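You operate a simulated robot arm through the tools that you are given. There is no shell and no other tool. Be economical: measure what you need, move in short steps, check, and stop when the job is done.

You are at the controls of a simulated robot arm. One attempt, no reset.

Task
Put the teal cup in the sink bowl. Put the bottle that says "Clear" from the front bench top on the side bench and the bottle labelled "rinse" on the top glass shelf. Stack the carton labelled "cups" from the front bench top on top of the carton marked "labels". Press the list clear button two times. Stack the 50 mm cassette from the top of the fridge on top of the 60 mm cassette. Push the right cupboard door shut. Do these in any order. Set down upright: bottle.

Only the result counts: the job must be done as asked and must still hold three seconds after the hand-in. Knocking over, shifting, dropping, spilling or breaking anything else fails it.

Robot
A 6-joint arm with a two-finger parallel gripper on a trunk, on a base that drives. Base frame: it is fixed to the floor where the robot stands at the start and does not move with it; the origin is under the middle of the robot, x ahead of it, y to its left, z up. Units: mm, degrees, N and s.
With the tool pointing down near the work surface it reaches from about 280 to 680 mm from the robot's upright axis, wherever it stands. Its first joint turns from -166.0 to 166.0 degrees. Places, roughly: bottle [-1000, -500, 1000]; carton [-750, -500, 1000]; cassette [-3000, 1750, 1250]; list clear button [-1200, 0, 1000]; right cupboard door [-1500, 100, 500]; side bench [-3100, 900, 900]; sink bowl [-3100, -400, 600]; teal cup (10x10x8 cm) [500, 200, 900]; top glass shelf (172x24 cm) [640, -880, 1580]. Payload 4.1 kg.
Tool frame: the origin (TCP) lies between the finger pads and is the grasp point; the fingertips stand 23 mm ahead of it; z points along the fingers, y is the line along which they close. Largest opening 94 mm; finger width 38, thickness 10; the body of the gripper, 54 by 96 mm, starts 39 mm behind the TCP.
Orientation is that of the tool frame in the base frame, as a unit quaternion [x, y, z, w]. With the fingers straight down and closing along the base's y, the tool's x points along the base's -x, its y along +y and its z along -z.

Tools
- The arm moves only by the tool move_arm. Its argument "commands" is a list of rows, each a list of 3 entries, a list of its own where there are three numbers: the opening, from 0 (shut) to 1 (fully open), then the shift along the base's x, y, z in cm, then the turn, a rotation vector about the base's x, y, z in rad. In form: [[hand, [dx, dy, dz], [wx, wy, wz]], ...]. A call has 1 to 12 rows; each row is the pose to reach, as a shift and turn from the pose commanded when the call began. Each row takes 0.2 s and may step no farther than 50 mm and 8.6 degrees from the row before; otherwise, or with a gripper value out of range, the whole call is refused. A pose out of reach is approached as far as the arm can. The call stops where the force on the tool passes 40 N (or 10 N more than at its start, if that is more) or the arm is blocked; 0.2 s more then pass. The fingers move at their own pace (about 45 mm/s each) and stop on an object; they squeeze with about 34 N. The grip force told is the motor's: it shows also when the fingers shut on nothing. Time passes only in rows, and 0.2 s behind the last, so rows that repeat a pose let the fingers close. The reply holds the time, the measured pose of the TCP, the force on the tool along the base axes, the opening and the grip force, in the units named above and with some noise, with the torque about the TCP (base axes, N m) and any sound that the robot's microphone picked up.
- Cameras (640 x 400 px; columns grow to the right, rows downward): "scene" is now at [-49.5, 104.8, 1412.8]; the picture's right is [-0.99, -0.12, -0.00], its down [-0.10, 0.88, -0.46] and it looks along [0.05, -0.46, -0.89] (base axes); focal length 214 px, centre (320, 200). "wrist" rides on the gripper at [86, 16, -75] in the tool frame; the picture's right is [-0.18, 0.98, 0.00], its down [-0.58, -0.11, -0.81] and it looks along [-0.79, -0.15, 0.59] (tool axes); focal length 243 px, centre (320, 200). There is no depth. A picture from a camera that has moved, and an enlarged one, comes with that camera's place and axes in the base frame and with its lens.
- grab_frame(camera): a new picture of that camera. The clock stands still meanwhile.
- raise_lower(by): slides the trunk up (or, below 0, down) by that many mm; the arm and the scene camera ride with it, the base frame stays. It gives what a move gives, with no picture.
- drive_base(legs): drives the robot by 1 to 6 legs, each [ahead, turn to the left] in mm and degrees, along the robot's own axes; the way and the turn of a leg run together, so that a leg with both is an arc; at most 1500 mm and 180 degrees a leg. The arm and the cameras ride along, it lands a little off, and it stops where it bumps. It gives what a move gives.
- turn_head(pan, tilt): turns the head with the scene camera to pan (to the left, within 155 degrees either way) and tilt (down, from -29 to 69), counted from straight ahead of the robot. It gives what a move gives.
- close_up(camera, box): a new picture of the part [left, top, right, bottom] of that camera's present view, enlarged. The clock stands still meanwhile.
- sign_off(): hands the job in; it is judged then, once.

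Work in short steps. Places have to be worked out from the pictures, the camera data and where the tool is seen: move nearer, look again, correct. Check each grasp and each placing, and mend what went wrong. You have 186 turns and 164 pictures in all, those below and enlarged ones among them. Open the gripper and draw the arm clear of the work before you hand the job in, unless the task says otherwise; then end with one line.

The tools are called after "Request:" as name(argument=value, ...) on one line, values as JSON. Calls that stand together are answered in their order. move_arm: Moves the arm, as the interface text tells. Its arguments: {"type":"object","properties":{"commands":{"type":"array","items":{"type":"array"}}},"required":["commands"]} The other tools are called the same way: raise_lower (by) slides the trunk up or down; drive_base (legs) drives the base; turn_head (pan, tilt) turns the head that bears the scene camera; grab_frame (camera) takes a picture; close_up (camera, box) takes an enlarged picture of a part of a camera's view; sign_off () hands the job in.

At the start:

```text
clock: 0.0
tcp_pos: [-320.7, -172.0, 1196.3]
orientation: [0.0, 1.0, 0.0, 0.0]
wrist_force: [0.0, -0.5, -0.7]
torque: [0.0, 0.01, 0.02]
finger_gap: 93.9
gripper_force: 0.1
trunk travel left (down, up): [-400.0, 190.0]
robot x, y, heading: [-0.0, 0.4, 0.1]
head pan, tilt: [-83.2, 62.5]
```

scene: 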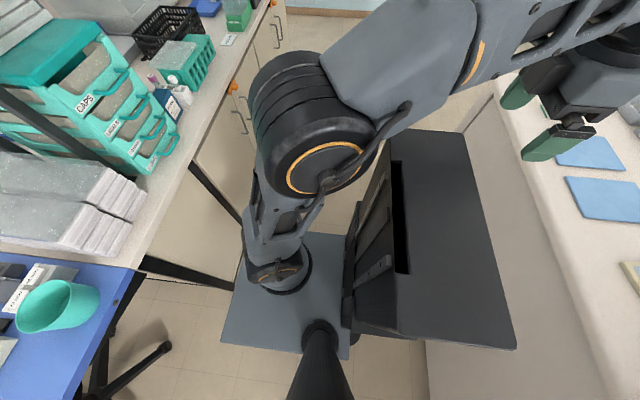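
wrist: 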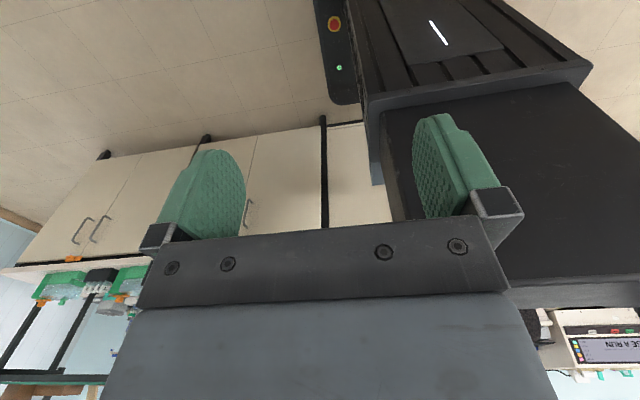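

I start by surveying: turn the head to several directions and take pictures.

Request:
turn_head(pan=0, tilt=25)

Request:
grab_frame(camera="scene")

Request:
turn_head(pan=-90, tilt=15)

Request:
grab_frame(camera="scene")

Request:
turn_head(pan=-150, tilt=20)

Request:
grab_frame(camera="scene")

Request:
turn_head(pan=150, tilt=20)

Request:
grab_frame(camera="scene")

Request:
turn_head(pan=80, tilt=20)

Request:
grab_frame(camera="scene")

```text
clock: 1.6
tcp_pos: [-321.6, -171.7, 1196.6]
orientation: [0.0, 1.0, 0.0, 0.0]
wrist_force: [-0.1, 0.1, -0.4]
torque: [0.0, -0.01, -0.02]
finger_gap: 94.2
gripper_force: 0.2
trunk travel left (down, up): [-400.0, 190.0]
robot x, y, heading: [-0.9, 0.8, -0.1]
head pan, tilt: [0.0, 25.0]
```

```text
161 pictures are left
camera scene: at [35.1, 168.1, 1465.7], right [0.0, -1.0, 0.0], down [-0.42, 0.0, -0.91], along [0.91, 0.0, -0.42], focal length 214 px, centre (320, 200)
```

scene: 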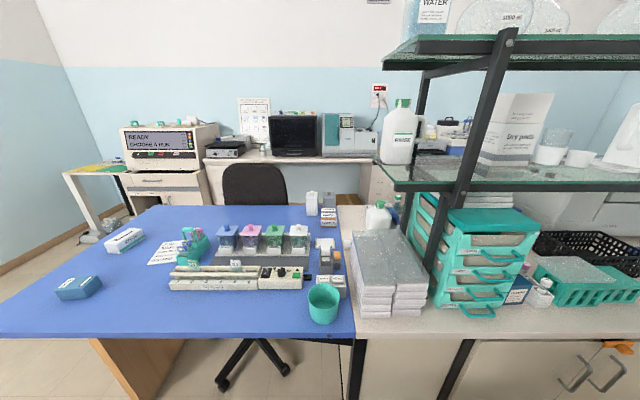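

```text
clock: 3.2
tcp_pos: [-320.2, -171.8, 1196.3]
orientation: [0.0, 1.0, 0.0, 0.0]
wrist_force: [-0.8, 0.1, -0.4]
torque: [-0.02, 0.0, 0.02]
finger_gap: 93.9
gripper_force: 0.0
trunk travel left (down, up): [-400.0, 190.0]
robot x, y, heading: [-1.1, -4.4, 0.3]
head pan, tilt: [-90.0, 15.0]
```

```text
160 pictures are left
camera scene: at [-57.0, 74.7, 1482.0], right [-1.0, 0.0, 0.0], down [0.0, 0.26, -0.97], along [0.0, -0.97, -0.26], focal length 214 px, centre (320, 200)
```

scene: 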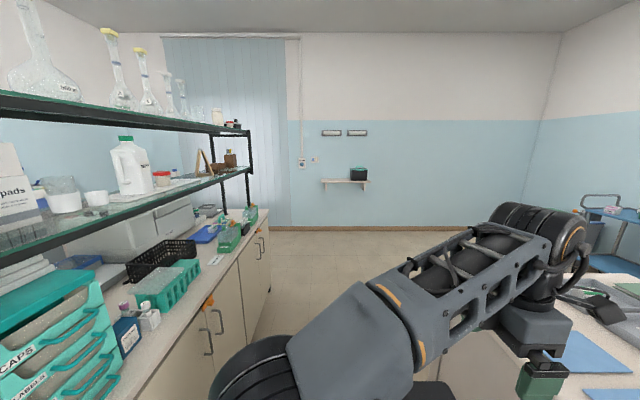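

```text
clock: 4.5
tcp_pos: [-321.1, -172.0, 1195.5]
orientation: [0.0, 1.0, 0.0, 0.0]
wrist_force: [-0.1, 0.1, -0.9]
torque: [0.0, 0.02, 0.0]
finger_gap: 93.9
gripper_force: 0.1
trunk travel left (down, up): [-400.0, 190.0]
robot x, y, heading: [0.2, -1.7, -0.1]
head pan, tilt: [-150.0, 20.0]
```

```text
159 pictures are left
camera scene: at [-137.7, 121.5, 1473.8], right [-0.5, 0.87, 0.0], down [0.3, 0.17, -0.94], along [-0.81, -0.47, -0.34], focal length 214 px, centre (320, 200)
```

scene: 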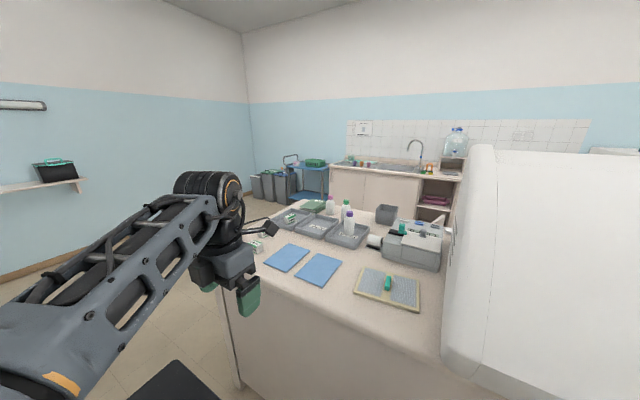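

```text
clock: 8.6
tcp_pos: [-320.9, -173.3, 1195.8]
orientation: [0.0, 1.0, 0.001, 0.0]
wrist_force: [0.8, 0.3, 0.3]
torque: [0.04, 0.01, -0.02]
finger_gap: 94.3
gripper_force: 0.0
trunk travel left (down, up): [-400.0, 190.0]
robot x, y, heading: [1.2, 4.7, 0.1]
head pan, tilt: [150.0, 20.0]
```

```text
158 pictures are left
camera scene: at [-137.7, 214.7, 1473.8], right [0.5, 0.87, 0.0], down [0.3, -0.17, -0.94], along [-0.81, 0.47, -0.34], focal length 214 px, centre (320, 200)
```

scene: 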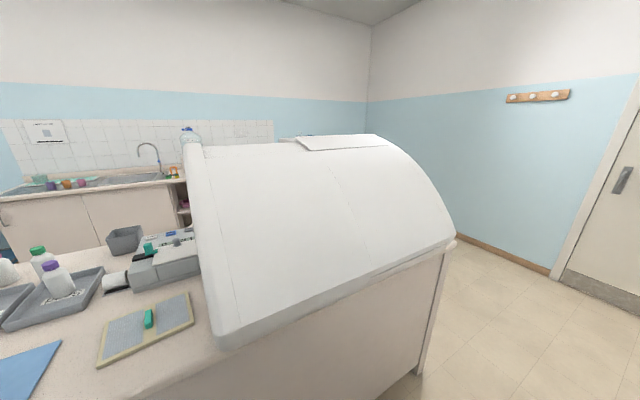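

```text
clock: 10.0
tcp_pos: [-321.1, -171.8, 1195.4]
orientation: [0.0, 1.0, 0.0, 0.001]
wrist_force: [0.4, -0.2, -0.1]
torque: [-0.02, 0.02, -0.01]
finger_gap: 93.9
gripper_force: 0.1
trunk travel left (down, up): [-400.0, 190.0]
robot x, y, heading: [3.2, -3.9, -0.1]
head pan, tilt: [80.0, 20.0]
```

```text
157 pictures are left
camera scene: at [-40.9, 259.9, 1473.8], right [0.98, -0.17, 0.0], down [-0.06, -0.34, -0.94], along [0.16, 0.93, -0.34], focal length 214 px, centre (320, 200)
```

scene: 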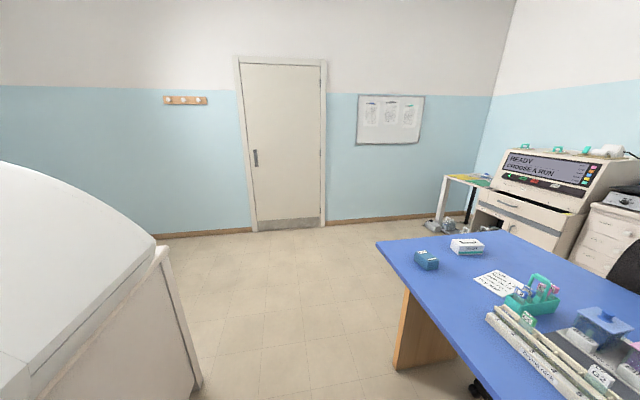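

I look closer at the blue desk and shelf, and then at the island bench.

Request:
turn_head(pan=-20, tilt=15)

Request:
close_up(camera="scene", box=[240, 60, 440, 185])

Request:
grab_frame(camera="scene")

Request:
turn_head(pan=-152, tilt=30)

Request:
close_up(camera="scene", box=[240, 110, 450, 260])

```text
clock: 11.8
tcp_pos: [-320.6, -172.1, 1194.6]
orientation: [0.0, 1.0, 0.0, 0.0]
wrist_force: [0.4, -0.5, 0.1]
torque: [0.01, -0.03, 0.0]
finger_gap: 93.9
gripper_force: 0.1
trunk travel left (down, up): [-400.0, 190.0]
robot x, y, heading: [0.7, 0.6, -0.0]
head pan, tilt: [-20.0, 15.0]
```

```text
3.20 times, centred on (340, 122) of scene
camera zoom: at [30.8, 136.2, 1482.0], right [-0.34, -0.94, 0.0], down [-0.24, 0.09, -0.97], along [0.91, -0.33, -0.26], focal length 686 px, centre (256, 448)
```

zoom: 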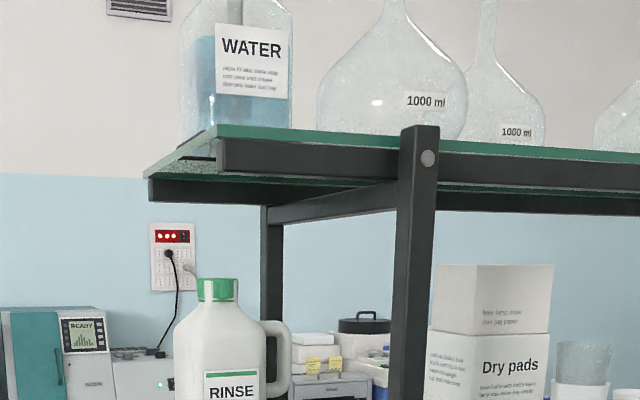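

```text
155 pictures are left
camera scene: at [30.8, 136.2, 1482.0], right [-0.34, -0.94, 0.0], down [-0.24, 0.09, -0.97], along [0.91, -0.33, -0.26], focal length 214 px, centre (320, 200)
```

scene: 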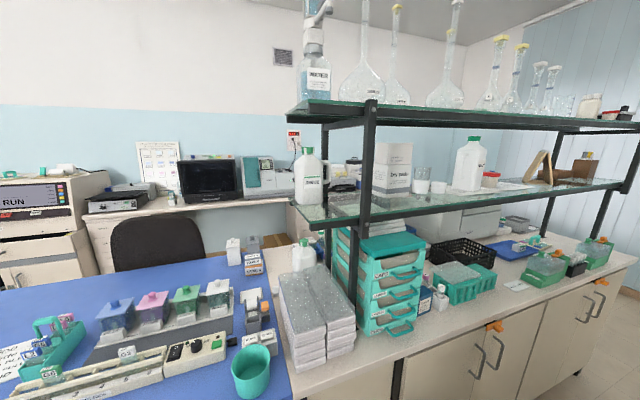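

```text
clock: 13.9
tcp_pos: [-321.6, -171.2, 1195.7]
orientation: [0.001, 1.0, 0.0, -0.001]
wrist_force: [0.4, 0.5, 1.1]
torque: [0.0, -0.01, 0.03]
finger_gap: 94.1
gripper_force: 0.1
trunk travel left (down, up): [-400.0, 190.0]
robot x, y, heading: [-2.3, 0.1, -0.1]
head pan, tilt: [-152.0, 30.0]
```

```text
2.67 times, centred on (345, 185) of scene
camera zoom: at [-136.9, 125.6, 1457.8], right [-0.47, 0.88, 0.0], down [0.44, 0.23, -0.87], along [-0.76, -0.41, -0.5], focal length 572 px, centre (253, 240)
```

zoom: 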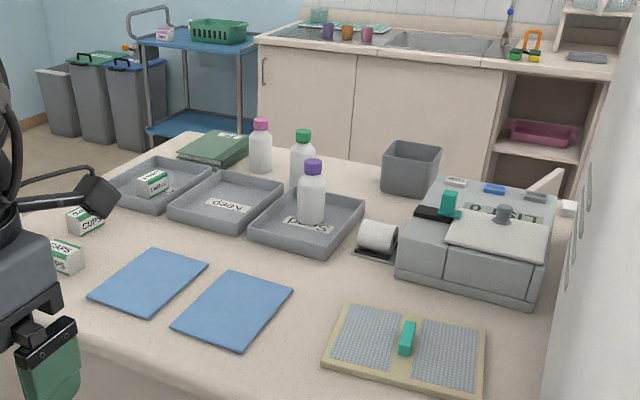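

Check robot footprint and distance to the benches.

Request:
turn_head(pan=-120, tilt=60)

Request:
grab_frame(camera="scene")

Request:
turn_head(pan=0, tilt=65)

Request:
grab_frame(camera="scene")

Request:
turn_head(pan=-155, tilt=35)

Request:
close_up(camera="scene", box=[210, 130, 370, 230])

```text
clock: 14.9
tcp_pos: [-322.1, -171.8, 1194.9]
orientation: [0.0, 1.0, 0.0, 0.0]
wrist_force: [0.0, -0.1, 0.3]
torque: [0.0, 0.02, 0.01]
finger_gap: 94.0
gripper_force: 0.1
trunk travel left (down, up): [-400.0, 190.0]
robot x, y, heading: [3.1, 0.3, 0.2]
head pan, tilt: [-120.0, 60.0]
```

```text
153 pictures are left
camera scene: at [-90.4, 110.4, 1415.7], right [-0.87, 0.5, 0.0], down [0.43, 0.75, -0.5], along [-0.25, -0.43, -0.87], focal length 214 px, centre (320, 200)
```

scene: 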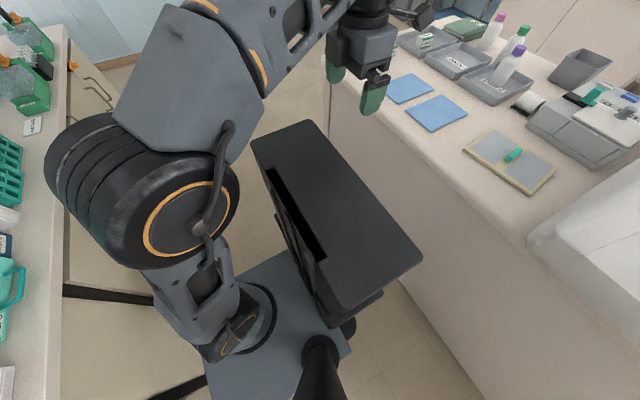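

```text
clock: 16.9
tcp_pos: [-321.0, -173.4, 1196.2]
orientation: [0.001, 1.0, 0.0, 0.0]
wrist_force: [0.8, 0.5, 0.1]
torque: [0.03, -0.04, 0.0]
finger_gap: 94.0
gripper_force: 0.0
trunk travel left (down, up): [-400.0, 190.0]
robot x, y, heading: [-2.5, -0.6, 0.1]
head pan, tilt: [0.0, 65.0]
```

```text
152 pictures are left
camera scene: at [3.7, 168.1, 1410.1], right [0.0, -1.0, 0.0], down [-0.91, 0.0, -0.42], along [0.42, 0.0, -0.91], focal length 214 px, centre (320, 200)
```

scene: 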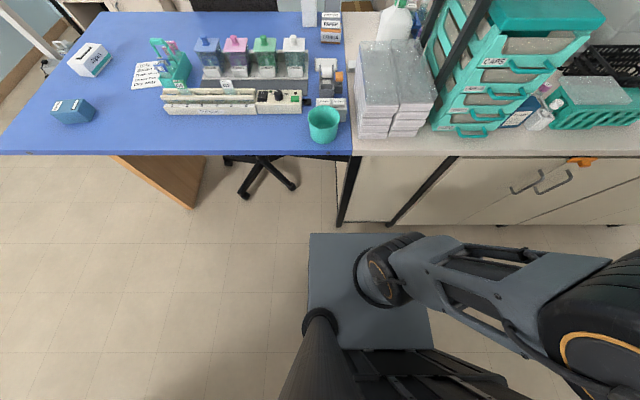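

```text
clock: 19.3
tcp_pos: [-321.1, -171.8, 1195.1]
orientation: [0.001, 1.0, 0.0, -0.001]
wrist_force: [-0.9, 0.9, 0.6]
torque: [-0.01, -0.01, -0.02]
finger_gap: 94.1
gripper_force: 0.0
trunk travel left (down, up): [-400.0, 190.0]
robot x, y, heading: [0.9, 0.5, 0.3]
head pan, tilt: [-154.7, 35.0]
```

```text
4.00 times, centred on (290, 180) of scene
camera zoom: at [-136.6, 130.5, 1450.0], right [-0.43, 0.9, 0.0], down [0.52, 0.25, -0.82], along [-0.74, -0.35, -0.57], focal length 858 px, centre (440, 280)
```

zoom: 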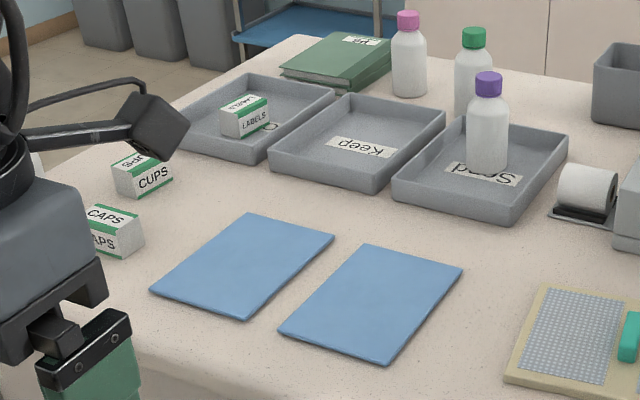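

Cartons and bottles are on the island; the cup is on the blue desk ahead. I swing the arm (currently behind) round the -y side to the front, keeping the radius.

Request:
move_arm(commands=[[1, [2.6, -4.1, 0], [0, 0, 0.1344]], [1, [5.7, -7.9, 0], [0, 0, 0.2688]], [1, [9.3, -11.2, 0], [0, 0, 0.4032]], [1, [13.3, -14.0, 0], [0, 0, 0.5376]], [1, [17.7, -16.2, 0], [0, 0, 0.672]], [1, [22.3, -17.9, 0], [0, 0, 0.8064]], [1, [27.1, -18.9, 0], [0, 0, 0.9408]], [1, [32.0, -19.2, 0], [0, 0, 1.0752]], [1, [36.8, -18.9, 0], [0, 0, 1.2096]], [1, [41.6, -17.9, 0], [0, 0, 1.344]], [1, [46.2, -16.3, 0], [0, 0, 1.4784]], [1, [50.6, -14.1, 0], [0, 0, 1.6128]]])

Request:
turn_head(pan=0, tilt=45)

Request:
grab_frame(camera="scene")

```text
clock: 21.9
tcp_pos: [186.9, -313.8, 1196.4]
orientation: [0.723, -0.691, 0.001, 0.001]
wrist_force: [0.5, -0.3, 0.3]
torque: [0.04, -0.01, 0.0]
finger_gap: 94.2
gripper_force: 0.0
trunk travel left (down, up): [-400.0, 190.0]
robot x, y, heading: [-1.0, 3.7, -0.0]
head pan, tilt: [-154.7, 35.0]
```

```text
clock: 24.3
tcp_pos: [185.9, -314.2, 1195.0]
orientation: [0.722, -0.692, -0.001, 0.001]
wrist_force: [0.2, 0.1, 0.3]
torque: [-0.01, 0.03, 0.05]
finger_gap: 93.9
gripper_force: 0.1
trunk travel left (down, up): [-400.0, 190.0]
robot x, y, heading: [2.1, 1.7, -0.1]
head pan, tilt: [0.0, 45.0]
```

```text
150 pictures are left
camera scene: at [24.4, 168.1, 1435.2], right [0.0, -1.0, 0.0], down [-0.71, 0.0, -0.71], along [0.71, 0.0, -0.71], focal length 214 px, centre (320, 200)
```

scene: 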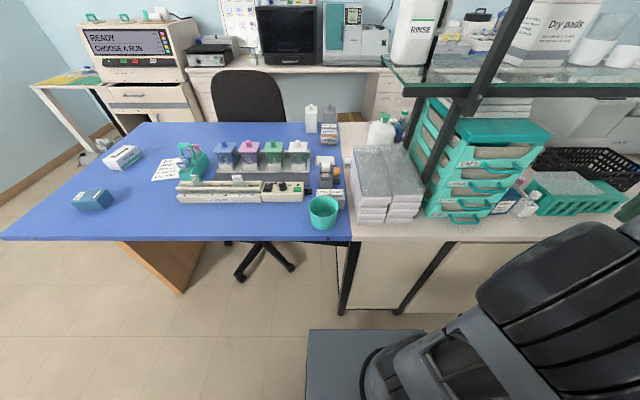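

Continue the swing to the front.

Request:
move_arm(commands=[[1, [4.0, 2.8, 0], [0, 0, 0.149]], [1, [7.7, 6.0, 0], [0, 0, 0.298]], [1, [10.8, 9.8, 0], [0, 0, 0.447]], [1, [13.4, 13.9, 0], [0, 0, 0.596]], [1, [15.5, 18.3, 0], [0, 0, 0.745]], [1, [16.9, 23.0, 0], [0, 0, 0.894]], [1, [17.7, 27.8, 0], [0, 0, 1.043]], [1, [17.8, 32.7, 0], [0, 0, 1.192]], [1, [17.3, 37.6, 0], [0, 0, 1.341]], [1, [16.2, 42.3, 0], [0, 0, 1.49]]])

Request:
grab_frame(camera="wrist")

Request:
grab_frame(camera="scene")

```text
clock: 26.5
tcp_pos: [345.3, 111.8, 1194.5]
orientation: [1.0, -0.019, 0.0, 0.0]
wrist_force: [-0.2, -0.4, -0.8]
torque: [0.05, 0.02, -0.02]
finger_gap: 94.4
gripper_force: 0.1
trunk travel left (down, up): [-400.0, 190.0]
robot x, y, heading: [3.5, -0.9, 0.1]
head pan, tilt: [0.0, 45.0]
```

```text
149 pictures are left
camera wrist: at [431.6, 92.5, 1269.7], right [-0.22, -0.98, 0.0], down [-0.58, 0.13, 0.81], along [-0.79, 0.18, -0.59], focal length 243 px, centre (320, 200)
```

wrist: 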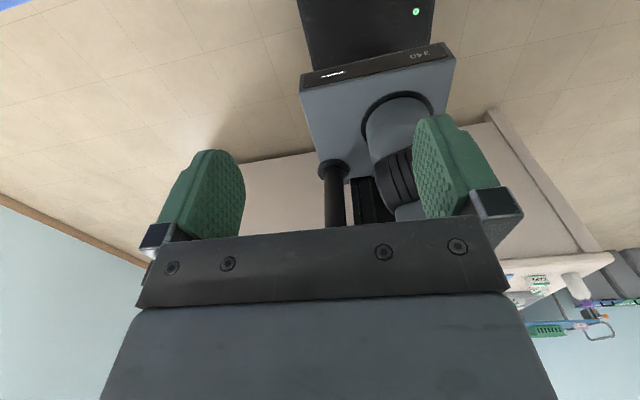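

```text
148 pictures are left
camera scene: at [24.4, 168.4, 1435.1], right [0.0, -1.0, 0.0], down [-0.71, 0.0, -0.71], along [0.71, 0.0, -0.71], focal length 214 px, centre (320, 200)
```

scene: 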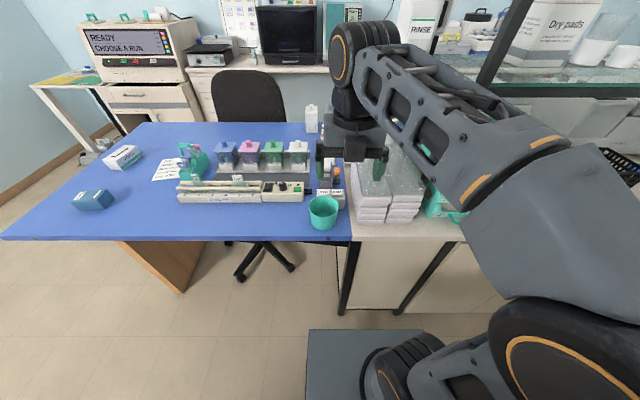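

Tool is in front. I move above the cup's left wall (est. wall at x≈525, y≈206, rim z≈900) and look.

Request:
move_arm(commands=[[0.8, [3, 1.6, -3], [0, 0, 0]], [0.7, [6, 3.2, -6], [0, 0, 0]], [0.6, [9, 4.8, -9], [0, 0, 0]], [0.6, [12, 6.4, -12], [0, 0, 0]], [0.6, [15, 8, -15], [0, 0, 0]], [0.6, [18, 9.4, -18], [0, 0, 0]], [0.6, [18, 9.4, -21], [0, 0, 0]]])

Request:
grab_frame(camera="wrist")

Request:
close_up(camera="scene", box=[240, 130, 400, 230])

```text
clock: 28.1
tcp_pos: [525.9, 204.3, 985.9]
orientation: [1.0, -0.019, 0.001, 0.0]
wrist_force: [0.6, -0.2, -0.3]
torque: [0.01, -0.02, 0.0]
finger_gap: 56.4
gripper_force: 0.0
trunk travel left (down, up): [-400.0, 190.0]
robot x, y, heading: [0.2, -1.1, 0.1]
head pan, tilt: [0.0, 45.0]
```

```text
147 pictures are left
camera wrist: at [612.3, 184.8, 1061.4], right [-0.22, -0.97, 0.0], down [-0.58, 0.13, 0.81], along [-0.79, 0.18, -0.59], focal length 243 px, centre (320, 200)
```

wrist: 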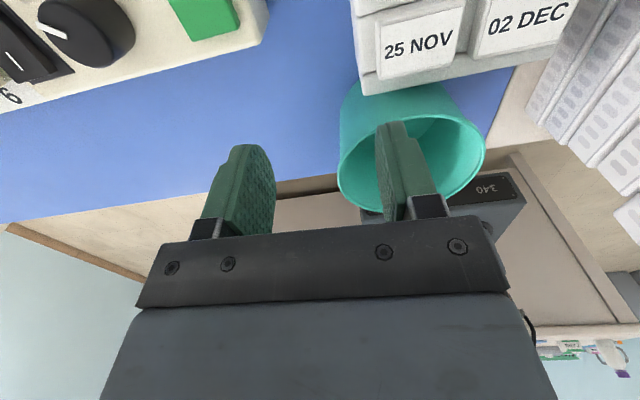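

```text
4.00 times, centred on (320, 180) of scene
camera zoom: at [24.7, 168.4, 1435.2], right [0.0, -1.0, 0.0], down [-0.71, 0.0, -0.71], along [0.71, 0.0, -0.71], focal length 858 px, centre (320, 280)
```

zoom: 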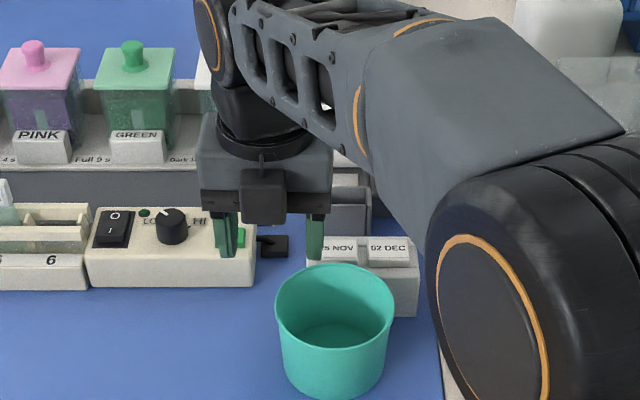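

Triangulating gives cup rim z≈937, centre ≈(494,153). I shift in x by -32 mm, go slightly lower and check.

Request:
move_arm(commands=[[0.6, [-3.2, -0.2, 0], [0, 0, 0]], [0.6, [-3.2, -0.2, -1.5], [0, 0, 0]]])

Request:
grab_frame(camera="wrist")

Request:
close_up(camera="scene", box=[240, 130, 400, 230])

```text
clock: 28.7
tcp_pos: [494.3, 203.1, 971.3]
orientation: [1.0, -0.019, 0.0, 0.0]
wrist_force: [-0.2, -1.1, 1.1]
torque: [0.0, -0.02, 0.01]
finger_gap: 56.4
gripper_force: 0.0
trunk travel left (down, up): [-400.0, 190.0]
robot x, y, heading: [-0.3, -1.2, -0.2]
head pan, tilt: [0.0, 45.0]
```

```text
145 pictures are left
camera wrist: at [580.3, 182.0, 1046.7], right [-0.22, -0.97, 0.0], down [-0.58, 0.13, 0.81], along [-0.79, 0.18, -0.59], focal length 243 px, centre (320, 200)
```

wrist: 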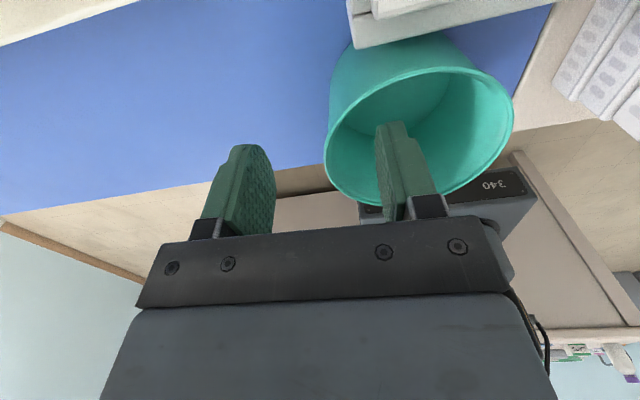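

```text
4.00 times, centred on (320, 180) of scene
camera zoom: at [24.0, 168.1, 1435.2], right [0.0, -1.0, 0.0], down [-0.71, 0.0, -0.71], along [0.71, 0.0, -0.71], focal length 858 px, centre (320, 280)
```

zoom: 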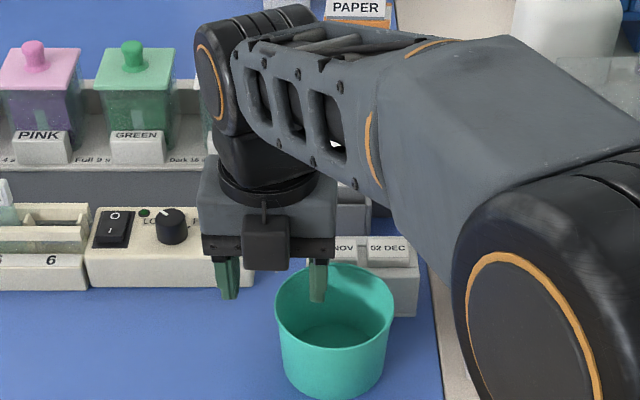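

Alignment agrees (centre ≈(488,150)). Descend with one finger inside the cup, then close.

Request:
move_arm(commands=[[0.6, [-0.4, -0.3, -2], [0, 0, 0]], [0.6, [-0.4, -0.3, -4], [0, 0, 0]], [0.6, [-0.4, -0.3, -5.4], [0, 0, 0]]])

Request:
grab_frame(camera="wrist")

Request:
close_up(camera="scene", box=[240, 130, 400, 230])

```text
clock: 29.5
tcp_pos: [492.2, 199.8, 915.4]
orientation: [1.0, -0.02, 0.0, 0.0]
wrist_force: [0.7, -0.2, -0.5]
torque: [0.0, 0.03, -0.03]
finger_gap: 56.4
gripper_force: 0.1
trunk travel left (down, up): [-400.0, 190.0]
robot x, y, heading: [-2.0, -0.0, 0.3]
head pan, tilt: [0.0, 45.0]
```

```text
143 pictures are left
camera wrist: at [578.1, 179.5, 991.3], right [-0.22, -0.97, 0.0], down [-0.58, 0.13, 0.81], along [-0.79, 0.18, -0.59], focal length 243 px, centre (320, 200)
```

wrist: 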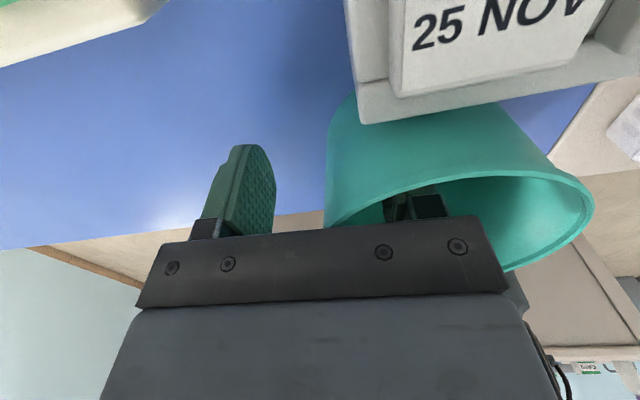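

```text
4.00 times, centred on (320, 180) of scene
camera zoom: at [24.4, 168.3, 1435.2], right [0.0, -1.0, 0.0], down [-0.71, 0.0, -0.71], along [0.71, 0.0, -0.71], focal length 858 px, centre (320, 280)
```

zoom: 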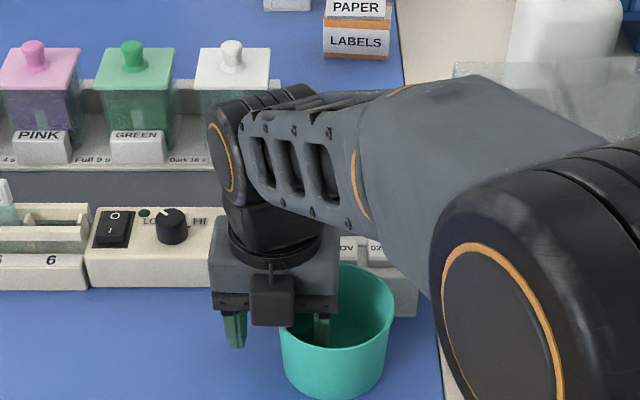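

One finger inside, one outside. Close on the wall and lift a bit.

Request:
move_arm(commands=[[0, [0, 0, 0], [0, 0, 0]], [0, [0, 0, 0], [0, 0, 0]], [0, [0, 0, 0], [0, 0, 0]], [0, [0, 0, 0], [0, 0, 0]], [0, [0, 0, 1], [0, 0, 0]], [0, [0, 0, 3], [0, 0, 0]], [0, [0, 0, 6], [0, 0, 0]]])

Request:
close_up(camera="scene", box=[240, 130, 400, 230])

```text
clock: 31.1
tcp_pos: [490.8, 199.4, 976.8]
orientation: [1.0, -0.019, 0.001, 0.0]
wrist_force: [0.6, 0.2, -1.1]
torque: [0.03, -0.01, -0.03]
finger_gap: 7.2
gripper_force: 34.5
trunk travel left (down, up): [-400.0, 190.0]
robot x, y, heading: [-1.9, -1.1, 0.2]
head pan, tilt: [0.0, 45.0]
```

```text
4.00 times, centred on (320, 180) of scene
camera zoom: at [24.5, 168.3, 1435.1], right [0.0, -1.0, 0.0], down [-0.71, 0.0, -0.71], along [0.71, 0.0, -0.71], focal length 858 px, centre (320, 280)
```

zoom: 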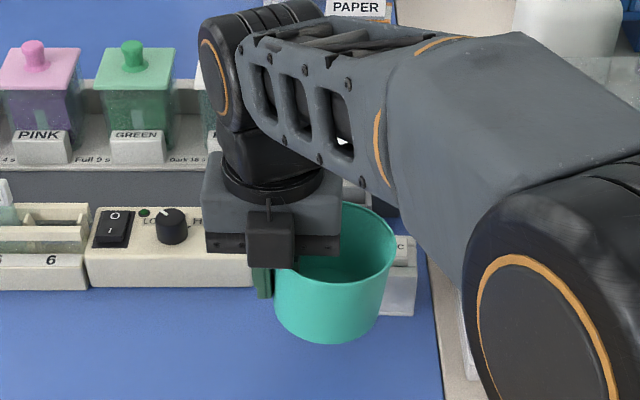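

Cup is held. Lift and draw in to the compact pose.

Request:
move_arm(commands=[[0, [0, 0, 4], [0, 0, 0]], [0, [0, 0, 8], [0, 0, 0]], [0, [-2, -1, 12], [0, 0, 0]], [0, [-5, -3, 15], [0, 0, 0]], [0, [-8, -5, 18], [0, 0, 0]], [0, [-11, -7, 21], [0, 0, 0]], [0, [-14.5, -9, 22], [0, 0, 0]]])

Request:
turn_head(pan=-60, tilt=60)

Request:
grab_frame(camera="scene")

```text
clock: 32.7
tcp_pos: [344.3, 109.9, 1197.4]
orientation: [1.0, -0.019, 0.0, -0.001]
wrist_force: [-0.9, -0.9, -1.1]
torque: [0.0, -0.02, -0.03]
finger_gap: 7.2
gripper_force: 33.7
trunk travel left (down, up): [-400.0, 190.0]
robot x, y, heading: [1.0, 0.7, -0.1]
head pan, tilt: [0.0, 45.0]
```

```text
clock: 34.0
tcp_pos: [344.8, 109.9, 1197.3]
orientation: [1.0, -0.019, 0.0, 0.0]
wrist_force: [-0.4, 0.6, -0.1]
torque: [0.0, 0.03, -0.04]
finger_gap: 6.8
gripper_force: 34.3
trunk travel left (down, up): [-400.0, 190.0]
robot x, y, heading: [-1.1, 1.0, 0.1]
head pan, tilt: [-60.0, 60.0]
```

```text
140 pictures are left
camera scene: at [-23.6, 110.5, 1415.7], right [-0.87, -0.5, 0.0], down [-0.43, 0.75, -0.5], along [0.25, -0.43, -0.87], focal length 214 px, centre (320, 200)
```

scene: 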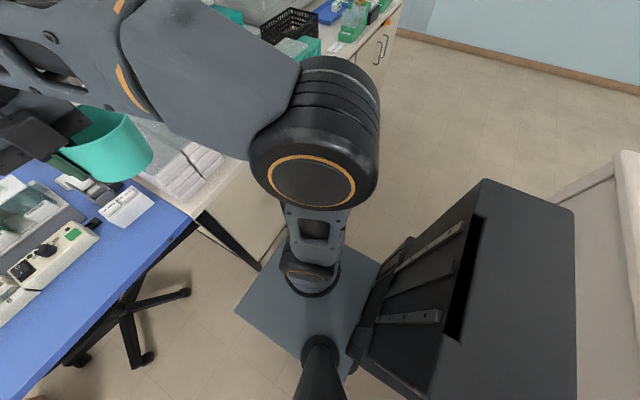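

I turn right in place and drive down the aisle past the island end (island edge y≈-740), then look.

Request:
drive_base(legs=[[0, -90], [1350, 0], [0, -90]])

Request:
turn_head(pan=0, tilt=25)

Request:
grab_frame(camera="scene")

Request:
turn_head(pan=-45, tilt=25)

Request:
grab_frame(camera="scene")

```text
clock: 48.4
tcp_pos: [-396.3, -1426.0, 1196.6]
orientation: [0.045, 0.999, 0.0, 0.0]
wrist_force: [-0.3, -0.5, 0.3]
torque: [0.03, -0.02, -0.02]
finger_gap: 6.8
gripper_force: 33.7
trunk travel left (down, up): [-400.0, 190.0]
robot x, y, heading: [-52.3, -1333.5, 177.2]
head pan, tilt: [-60.0, 60.0]
```

```text
clock: 49.7
tcp_pos: [-396.3, -1424.3, 1196.8]
orientation: [0.045, 0.999, 0.0, 0.001]
wrist_force: [-0.1, 0.9, 0.2]
torque: [-0.02, -0.01, 0.02]
finger_gap: 7.0
gripper_force: 33.7
trunk travel left (down, up): [-400.0, 190.0]
robot x, y, heading: [-47.1, -1333.3, 177.1]
head pan, tilt: [0.0, 25.0]
```

```text
139 pictures are left
camera scene: at [-83.8, -1496.0, 1465.7], right [0.05, 1.0, 0.0], down [0.42, -0.02, -0.91], along [-0.91, 0.05, -0.42], focal length 214 px, centre (320, 200)
```

scene: 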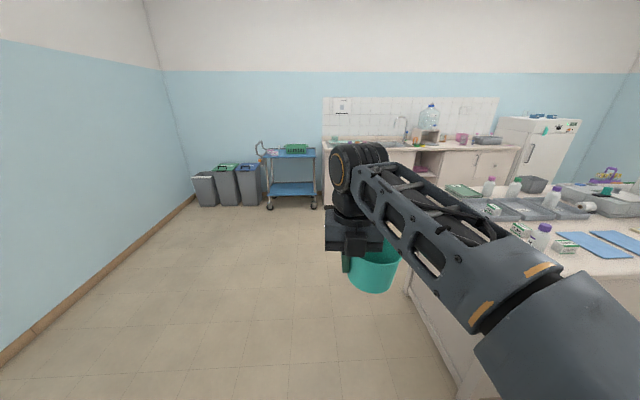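

```text
clock: 50.8
tcp_pos: [-395.0, -1426.6, 1198.5]
orientation: [0.045, 0.999, 0.0, 0.001]
wrist_force: [0.2, -0.6, 0.1]
torque: [-0.04, -0.01, -0.02]
finger_gap: 6.9
gripper_force: 34.2
trunk travel left (down, up): [-400.0, 190.0]
robot x, y, heading: [-47.0, -1332.5, 177.4]
head pan, tilt: [-45.0, 25.0]
```

```text
138 pictures are left
camera scene: at [-53.7, -1432.4, 1465.8], right [0.74, 0.67, 0.0], down [0.28, -0.31, -0.91], along [-0.61, 0.67, -0.42], focal length 214 px, centre (320, 200)
```

scene: 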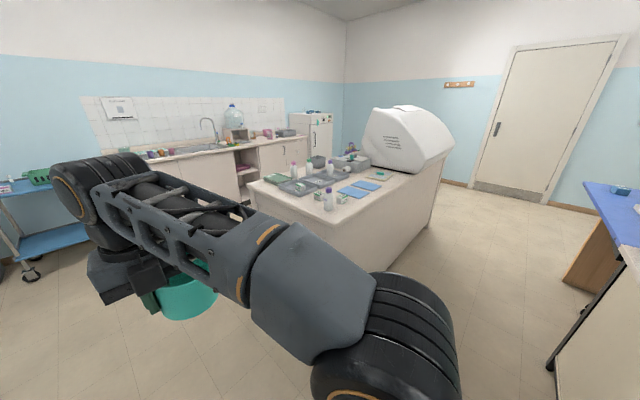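

Path clear. Drive to the aisle in front of the sink counter, then look.

Request:
drive_base(legs=[[0, 2.7], [1050, 0], [1050, 0], [0, -90], [900, 0], [0, 90]])

Request:
turn_head(pan=0, tilt=40)

Request:
grab_frame(camera="scene")

Request:
turn_head(pan=-60, tilt=25)

Request:
grab_frame(camera="scene")

Request:
turn_head(pan=-150, tilt=30)

Request:
grab_frame(camera="scene")

```text
clock: 73.7
tcp_pos: [-2507.9, -560.2, 1197.4]
orientation: [0.017, 1.0, 0.0, 0.0]
wrist_force: [-0.3, 0.1, -0.4]
torque: [-0.02, 0.02, 0.0]
finger_gap: 7.2
gripper_force: 34.1
trunk travel left (down, up): [-400.0, 190.0]
robot x, y, heading: [-2169.5, -443.5, -180.0]
head pan, tilt: [-45.0, 25.0]
```

```text
clock: 74.8
tcp_pos: [-2509.4, -559.1, 1196.7]
orientation: [0.017, 1.0, 0.0, 0.0]
wrist_force: [0.2, 0.0, -1.0]
torque: [-0.03, 0.02, 0.03]
finger_gap: 7.2
gripper_force: 34.3
trunk travel left (down, up): [-400.0, 190.0]
robot x, y, heading: [-2162.6, -442.7, -180.0]
head pan, tilt: [0.0, 40.0]
```

```text
137 pictures are left
camera scene: at [-2185.2, -612.1, 1442.5], right [-0.01, 1.0, 0.0], down [0.64, 0.0, -0.77], along [-0.77, 0.0, -0.64], focal length 214 px, centre (320, 200)
```

scene: 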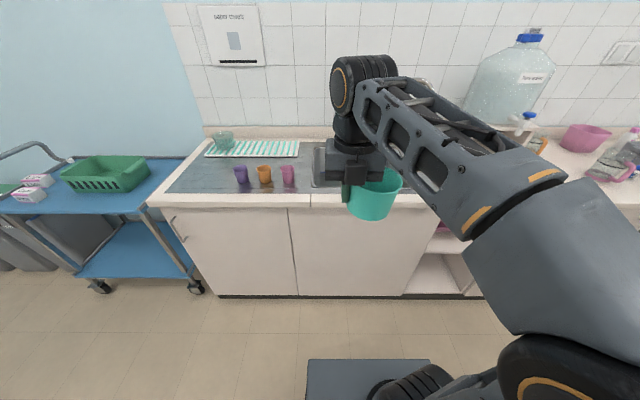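

```text
clock: 76.1
tcp_pos: [-2508.0, -559.7, 1196.7]
orientation: [0.016, 1.0, 0.0, 0.0]
wrist_force: [1.0, 0.7, -0.7]
torque: [0.01, 0.01, 0.0]
finger_gap: 7.1
gripper_force: 34.0
trunk travel left (down, up): [-400.0, 190.0]
robot x, y, heading: [-2166.2, -446.3, -179.8]
head pan, tilt: [-60.0, 25.0]
```

```text
136 pictures are left
camera scene: at [-2146.8, -532.2, 1465.7], right [0.86, 0.51, 0.0], down [0.21, -0.36, -0.91], along [-0.46, 0.78, -0.42], focal length 214 px, centre (320, 200)
```

scene: 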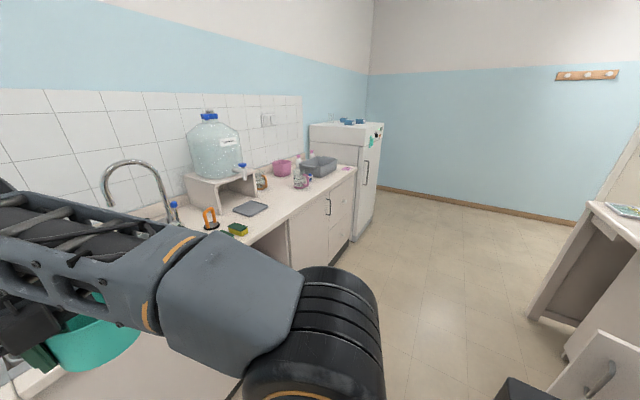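

```text
clock: 77.8
tcp_pos: [-2508.1, -559.2, 1197.7]
orientation: [0.016, 1.0, 0.0, 0.0]
wrist_force: [0.2, -0.5, -0.7]
torque: [-0.02, 0.01, 0.06]
finger_gap: 6.8
gripper_force: 34.1
trunk travel left (down, up): [-400.0, 190.0]
robot x, y, heading: [-2165.4, -445.2, -179.6]
head pan, tilt: [-150.0, 30.0]
```

```text
135 pictures are left
camera scene: at [-2022.2, -565.9, 1457.8], right [0.51, -0.86, 0.0], down [-0.43, -0.25, -0.87], along [0.75, 0.44, -0.5], focal length 214 px, centre (320, 200)
```

scene: 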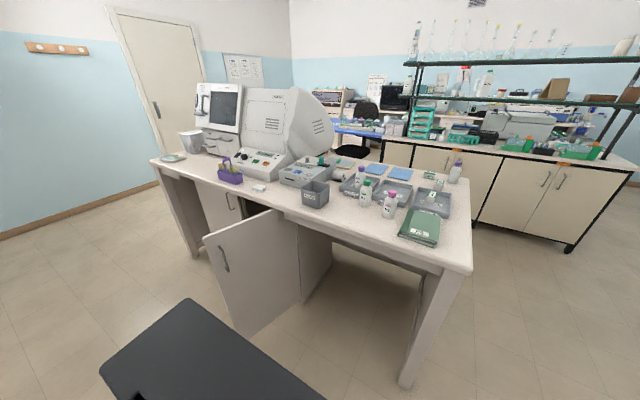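

I creep 290 mm forward towards the sink, then look at the bowl past the arm.

Request:
drive_base(legs=[[290, 0]])

Request:
turn_head(pan=-5, tilt=45)

Request:
grab_frame(camera="scene")

Request:
grab_frame(camera="wrist")

```text
clock: 79.8
tcp_pos: [-2798.3, -560.3, 1197.4]
orientation: [0.017, 1.0, 0.0, 0.0]
wrist_force: [-0.2, 0.2, -0.2]
torque: [0.04, -0.05, 0.0]
finger_gap: 7.1
gripper_force: 34.2
trunk travel left (down, up): [-400.0, 190.0]
robot x, y, heading: [-2455.3, -448.8, -179.7]
head pan, tilt: [-150.0, 30.0]
```

```text
clock: 82.0
tcp_pos: [-2797.2, -560.0, 1197.0]
orientation: [0.017, 1.0, -0.001, -0.001]
wrist_force: [-0.3, -0.8, -1.1]
torque: [0.01, 0.01, -0.03]
finger_gap: 6.9
gripper_force: 34.1
trunk travel left (down, up): [-400.0, 190.0]
robot x, y, heading: [-2453.9, -450.1, -179.6]
head pan, tilt: [-5.0, 45.0]
```

```text
134 pictures are left
camera scene: at [-2472.5, -606.5, 1435.2], right [0.08, 1.0, 0.0], down [0.7, -0.06, -0.71], along [-0.7, 0.06, -0.71], focal length 214 px, centre (320, 200)
```

scene: 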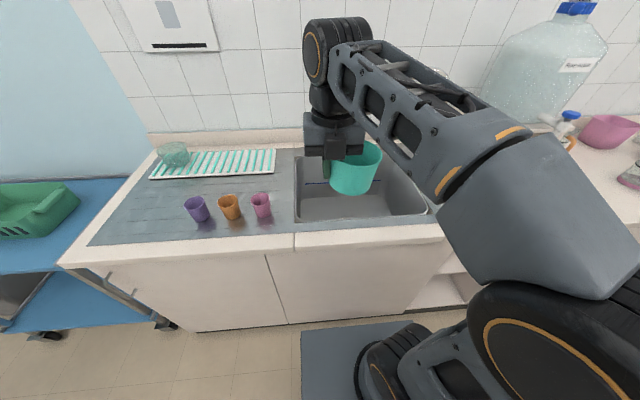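

```text
133 pictures are left
camera wrist: at [-2884.9, -541.5, 1272.6], right [0.22, 0.98, 0.0], down [0.58, -0.13, 0.81], along [0.79, -0.18, -0.59], focal length 243 px, centre (320, 200)
```

wrist: 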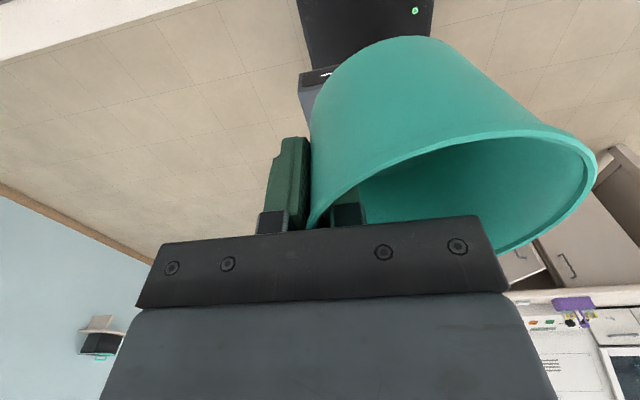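

Bowl spans about x −3265…−2910, y −650…−208. I carry the cup over to TCP ≈(−3030,−545) at height and check the faucet clearance.

Request:
move_arm(commands=[[0, [-4.6, 0.3, -1], [0, 0, 0]], [0, [-9.2, 0.6, -2], [0, 0, 0]], [0, [-13.8, 0.9, -3], [0, 0, 0]], [0, [-18.4, 1.2, -4], [0, 0, 0]], [0, [-23.2, 1.5, -5], [0, 0, 0]]])

Request:
turn_head(pan=-10, tilt=35)

Request:
grab_frame(camera="scene")

Request:
grab_frame(camera="wrist")

```text
clock: 83.2
tcp_pos: [-3030.0, -543.9, 1146.6]
orientation: [0.017, 1.0, 0.0, 0.001]
wrist_force: [0.7, -0.2, 0.5]
torque: [-0.02, -0.03, -0.01]
finger_gap: 7.1
gripper_force: 34.3
trunk travel left (down, up): [-400.0, 190.0]
robot x, y, heading: [-2456.2, -448.2, -179.4]
head pan, tilt: [-5.0, 45.0]
```

```text
clock: 84.0
tcp_pos: [-3028.5, -543.0, 1147.9]
orientation: [0.017, 1.0, 0.0, 0.0]
wrist_force: [0.0, 0.4, -0.3]
torque: [-0.02, 0.01, -0.01]
finger_gap: 6.9
gripper_force: 34.1
trunk travel left (down, up): [-400.0, 190.0]
robot x, y, heading: [-2452.2, -448.0, -179.7]
head pan, tilt: [-10.0, 35.0]
```

```text
132 pictures are left
camera scene: at [-2478.2, -598.4, 1449.9], right [0.17, 0.99, 0.0], down [0.57, -0.1, -0.82], along [-0.81, 0.14, -0.57], focal length 214 px, centre (320, 200)
```

scene: 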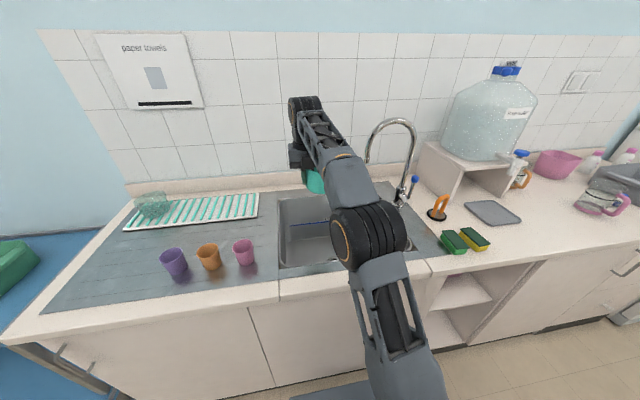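

```text
131 pictures are left
camera wrist: at [-3114.5, -525.6, 1224.0], right [0.22, 0.98, 0.0], down [0.58, -0.13, 0.81], along [0.79, -0.18, -0.59], focal length 243 px, centre (320, 200)
```

wrist: 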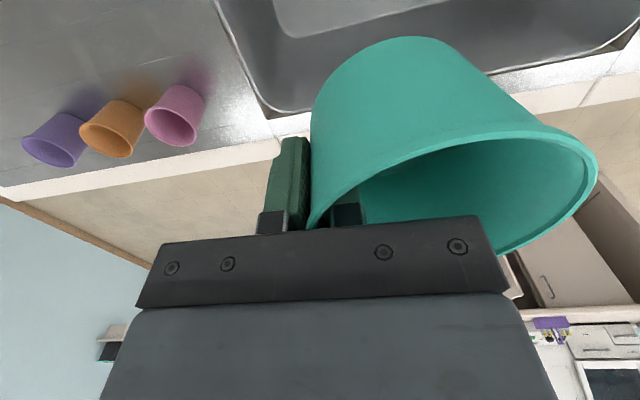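

Faucet is well clear (spout ≈ y −300). Descend into the bowl.

Request:
move_arm(commands=[[0, [0, 0, -4.5], [0, 0, 0]], [0, [0, 0, -9], [0, 0, 0]], [0, [0, 0, -13.5], [0, 0, 0]], [0, [0, 0, -18], [0, 0, 0]], [0, [0, 0, -22.5], [0, 0, 0]], [0, [0, 0, -27], [0, 0, 0]]])

Request:
grab_frame(camera="scene")

Request:
grab_frame(camera="wrist")

```text
clock: 85.4
tcp_pos: [-3031.1, -543.6, 878.6]
orientation: [0.017, 1.0, 0.001, 0.0]
wrist_force: [-0.3, 0.2, 0.7]
torque: [0.0, 0.02, 0.0]
finger_gap: 7.0
gripper_force: 34.4
trunk travel left (down, up): [-400.0, 190.0]
robot x, y, heading: [-2454.2, -446.7, -179.5]
head pan, tilt: [-10.0, 35.0]
```

```text
130 pictures are left
camera scene: at [-2478.3, -598.4, 1450.0], right [0.17, 0.99, 0.0], down [0.57, -0.1, -0.82], along [-0.81, 0.14, -0.57], focal length 214 px, centre (320, 200)
```

scene: 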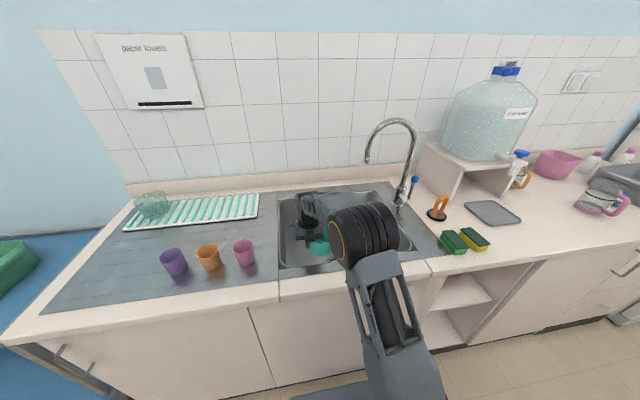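

```text
129 pictures are left
camera wrist: at [-3116.8, -525.6, 953.2], right [0.22, 0.98, 0.0], down [0.58, -0.13, 0.81], along [0.79, -0.18, -0.59], focal length 243 px, centre (320, 200)
```

wrist: 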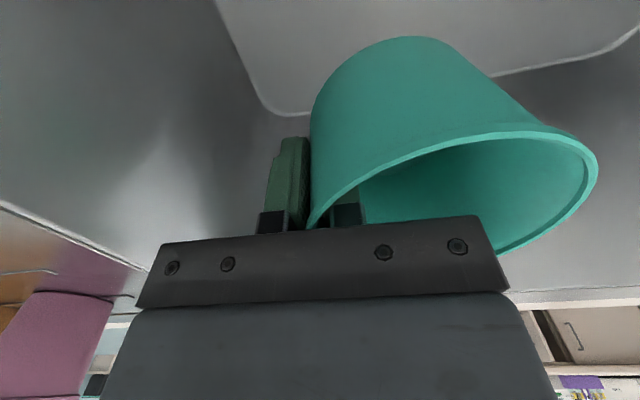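

Bowl floor seems near z≈650–690. Continue down gently with contact stop.

Request:
move_arm(commands=[[0, [0, 0, -4], [0, 0, 0]], [0, [0, 0, -8], [0, 0, 0]], [0, [0, 0, -11], [0, 0, 0]], [0, [0, 0, -13], [0, 0, 0]]])

Request:
grab_frame(camera="wrist")

Request:
grab_frame(camera="scene")

```text
clock: 86.4
tcp_pos: [-3032.0, -543.9, 747.0]
orientation: [0.018, 1.0, 0.0, 0.0]
wrist_force: [0.1, 0.7, 0.1]
torque: [0.02, 0.0, -0.03]
finger_gap: 6.9
gripper_force: 33.5
trunk travel left (down, up): [-400.0, 190.0]
robot x, y, heading: [-2453.4, -453.3, -179.7]
head pan, tilt: [-10.0, 35.0]
```

```text
128 pictures are left
camera wrist: at [-3117.4, -526.3, 822.3], right [0.22, 0.98, 0.0], down [0.58, -0.13, 0.81], along [0.79, -0.18, -0.59], focal length 243 px, centre (320, 200)
```

wrist: 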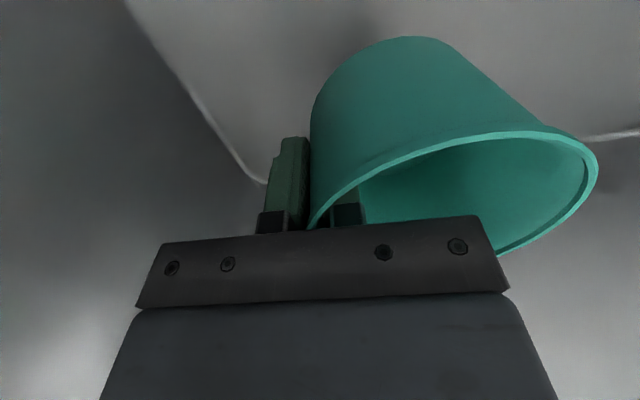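

```text
127 pictures are left
camera scene: at [-2478.3, -598.4, 1450.0], right [0.17, 0.99, 0.0], down [0.57, -0.1, -0.82], along [-0.81, 0.14, -0.57], focal length 214 px, centre (320, 200)
```

scene: 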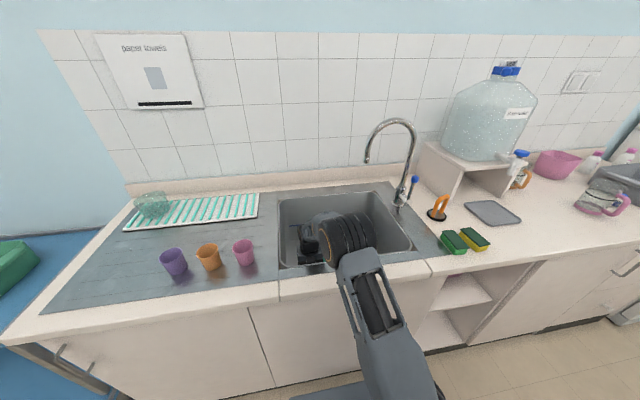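

Floor computed ≈ z 663; cup bottom ≈ 687. Lower the last 25 mm in small steps.

Request:
move_arm(commands=[[0, [0, 0, -1.0], [0, 0, 0]], [0, [0, 0, -1.6], [0, 0, 0]], [0, [0, 0, -1.9], [0, 0, 0]], [0, [0, 0, -2.1], [0, 0, 0]], [0, [0, 0, -2.3], [0, 0, 0]], [0, [0, 0, -2.4], [0, 0, 0]]])

```text
clock: 87.8
tcp_pos: [-3030.9, -545.2, 724.0]
orientation: [0.018, 1.0, 0.0, -0.001]
wrist_force: [-0.7, 0.4, -0.4]
torque: [0.0, 0.0, 0.01]
finger_gap: 7.3
gripper_force: 34.5
trunk travel left (down, up): [-400.0, 190.0]
robot x, y, heading: [-2459.1, -448.8, -179.6]
head pan, tilt: [-10.0, 35.0]
```

No contact yet; continue by small steps.

Request:
move_arm(commands=[[0, [0, 0, -0.3], [0, 0, 0]], [0, [0, 0, -0.6], [0, 0, 0]], [0, [0, 0, -0.9], [0, 0, 0]], [0, [0, 0, -1.2], [0, 0, 0]], [0, [0, 0, -1.5], [0, 0, 0]], [0, [0, 0, -1.8], [0, 0, 0]], [0, [0, 0, -2.1], [0, 0, 0]], [0, [0, 0, -2.4], [0, 0, 0]]])

Request:
grab_frame(camera="wrist")

```text
clock: 89.6
tcp_pos: [-3031.7, -543.9, 700.1]
orientation: [0.017, 1.0, 0.0, 0.0]
wrist_force: [-0.6, -0.2, 0.2]
torque: [-0.02, -0.03, 0.03]
finger_gap: 7.0
gripper_force: 33.9
trunk travel left (down, up): [-400.0, 190.0]
robot x, y, heading: [-2456.2, -447.0, -179.7]
head pan, tilt: [-10.0, 35.0]
```

```text
126 pictures are left
camera wrist: at [-3117.1, -526.8, 775.2], right [0.22, 0.98, 0.0], down [0.58, -0.13, 0.81], along [0.79, -0.18, -0.59], focal length 243 px, centre (320, 200)
```

wrist: 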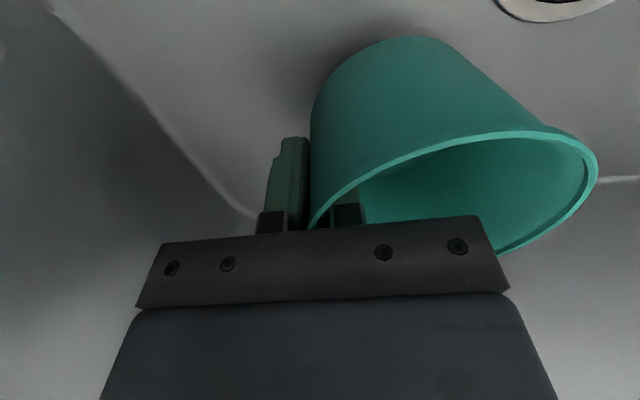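

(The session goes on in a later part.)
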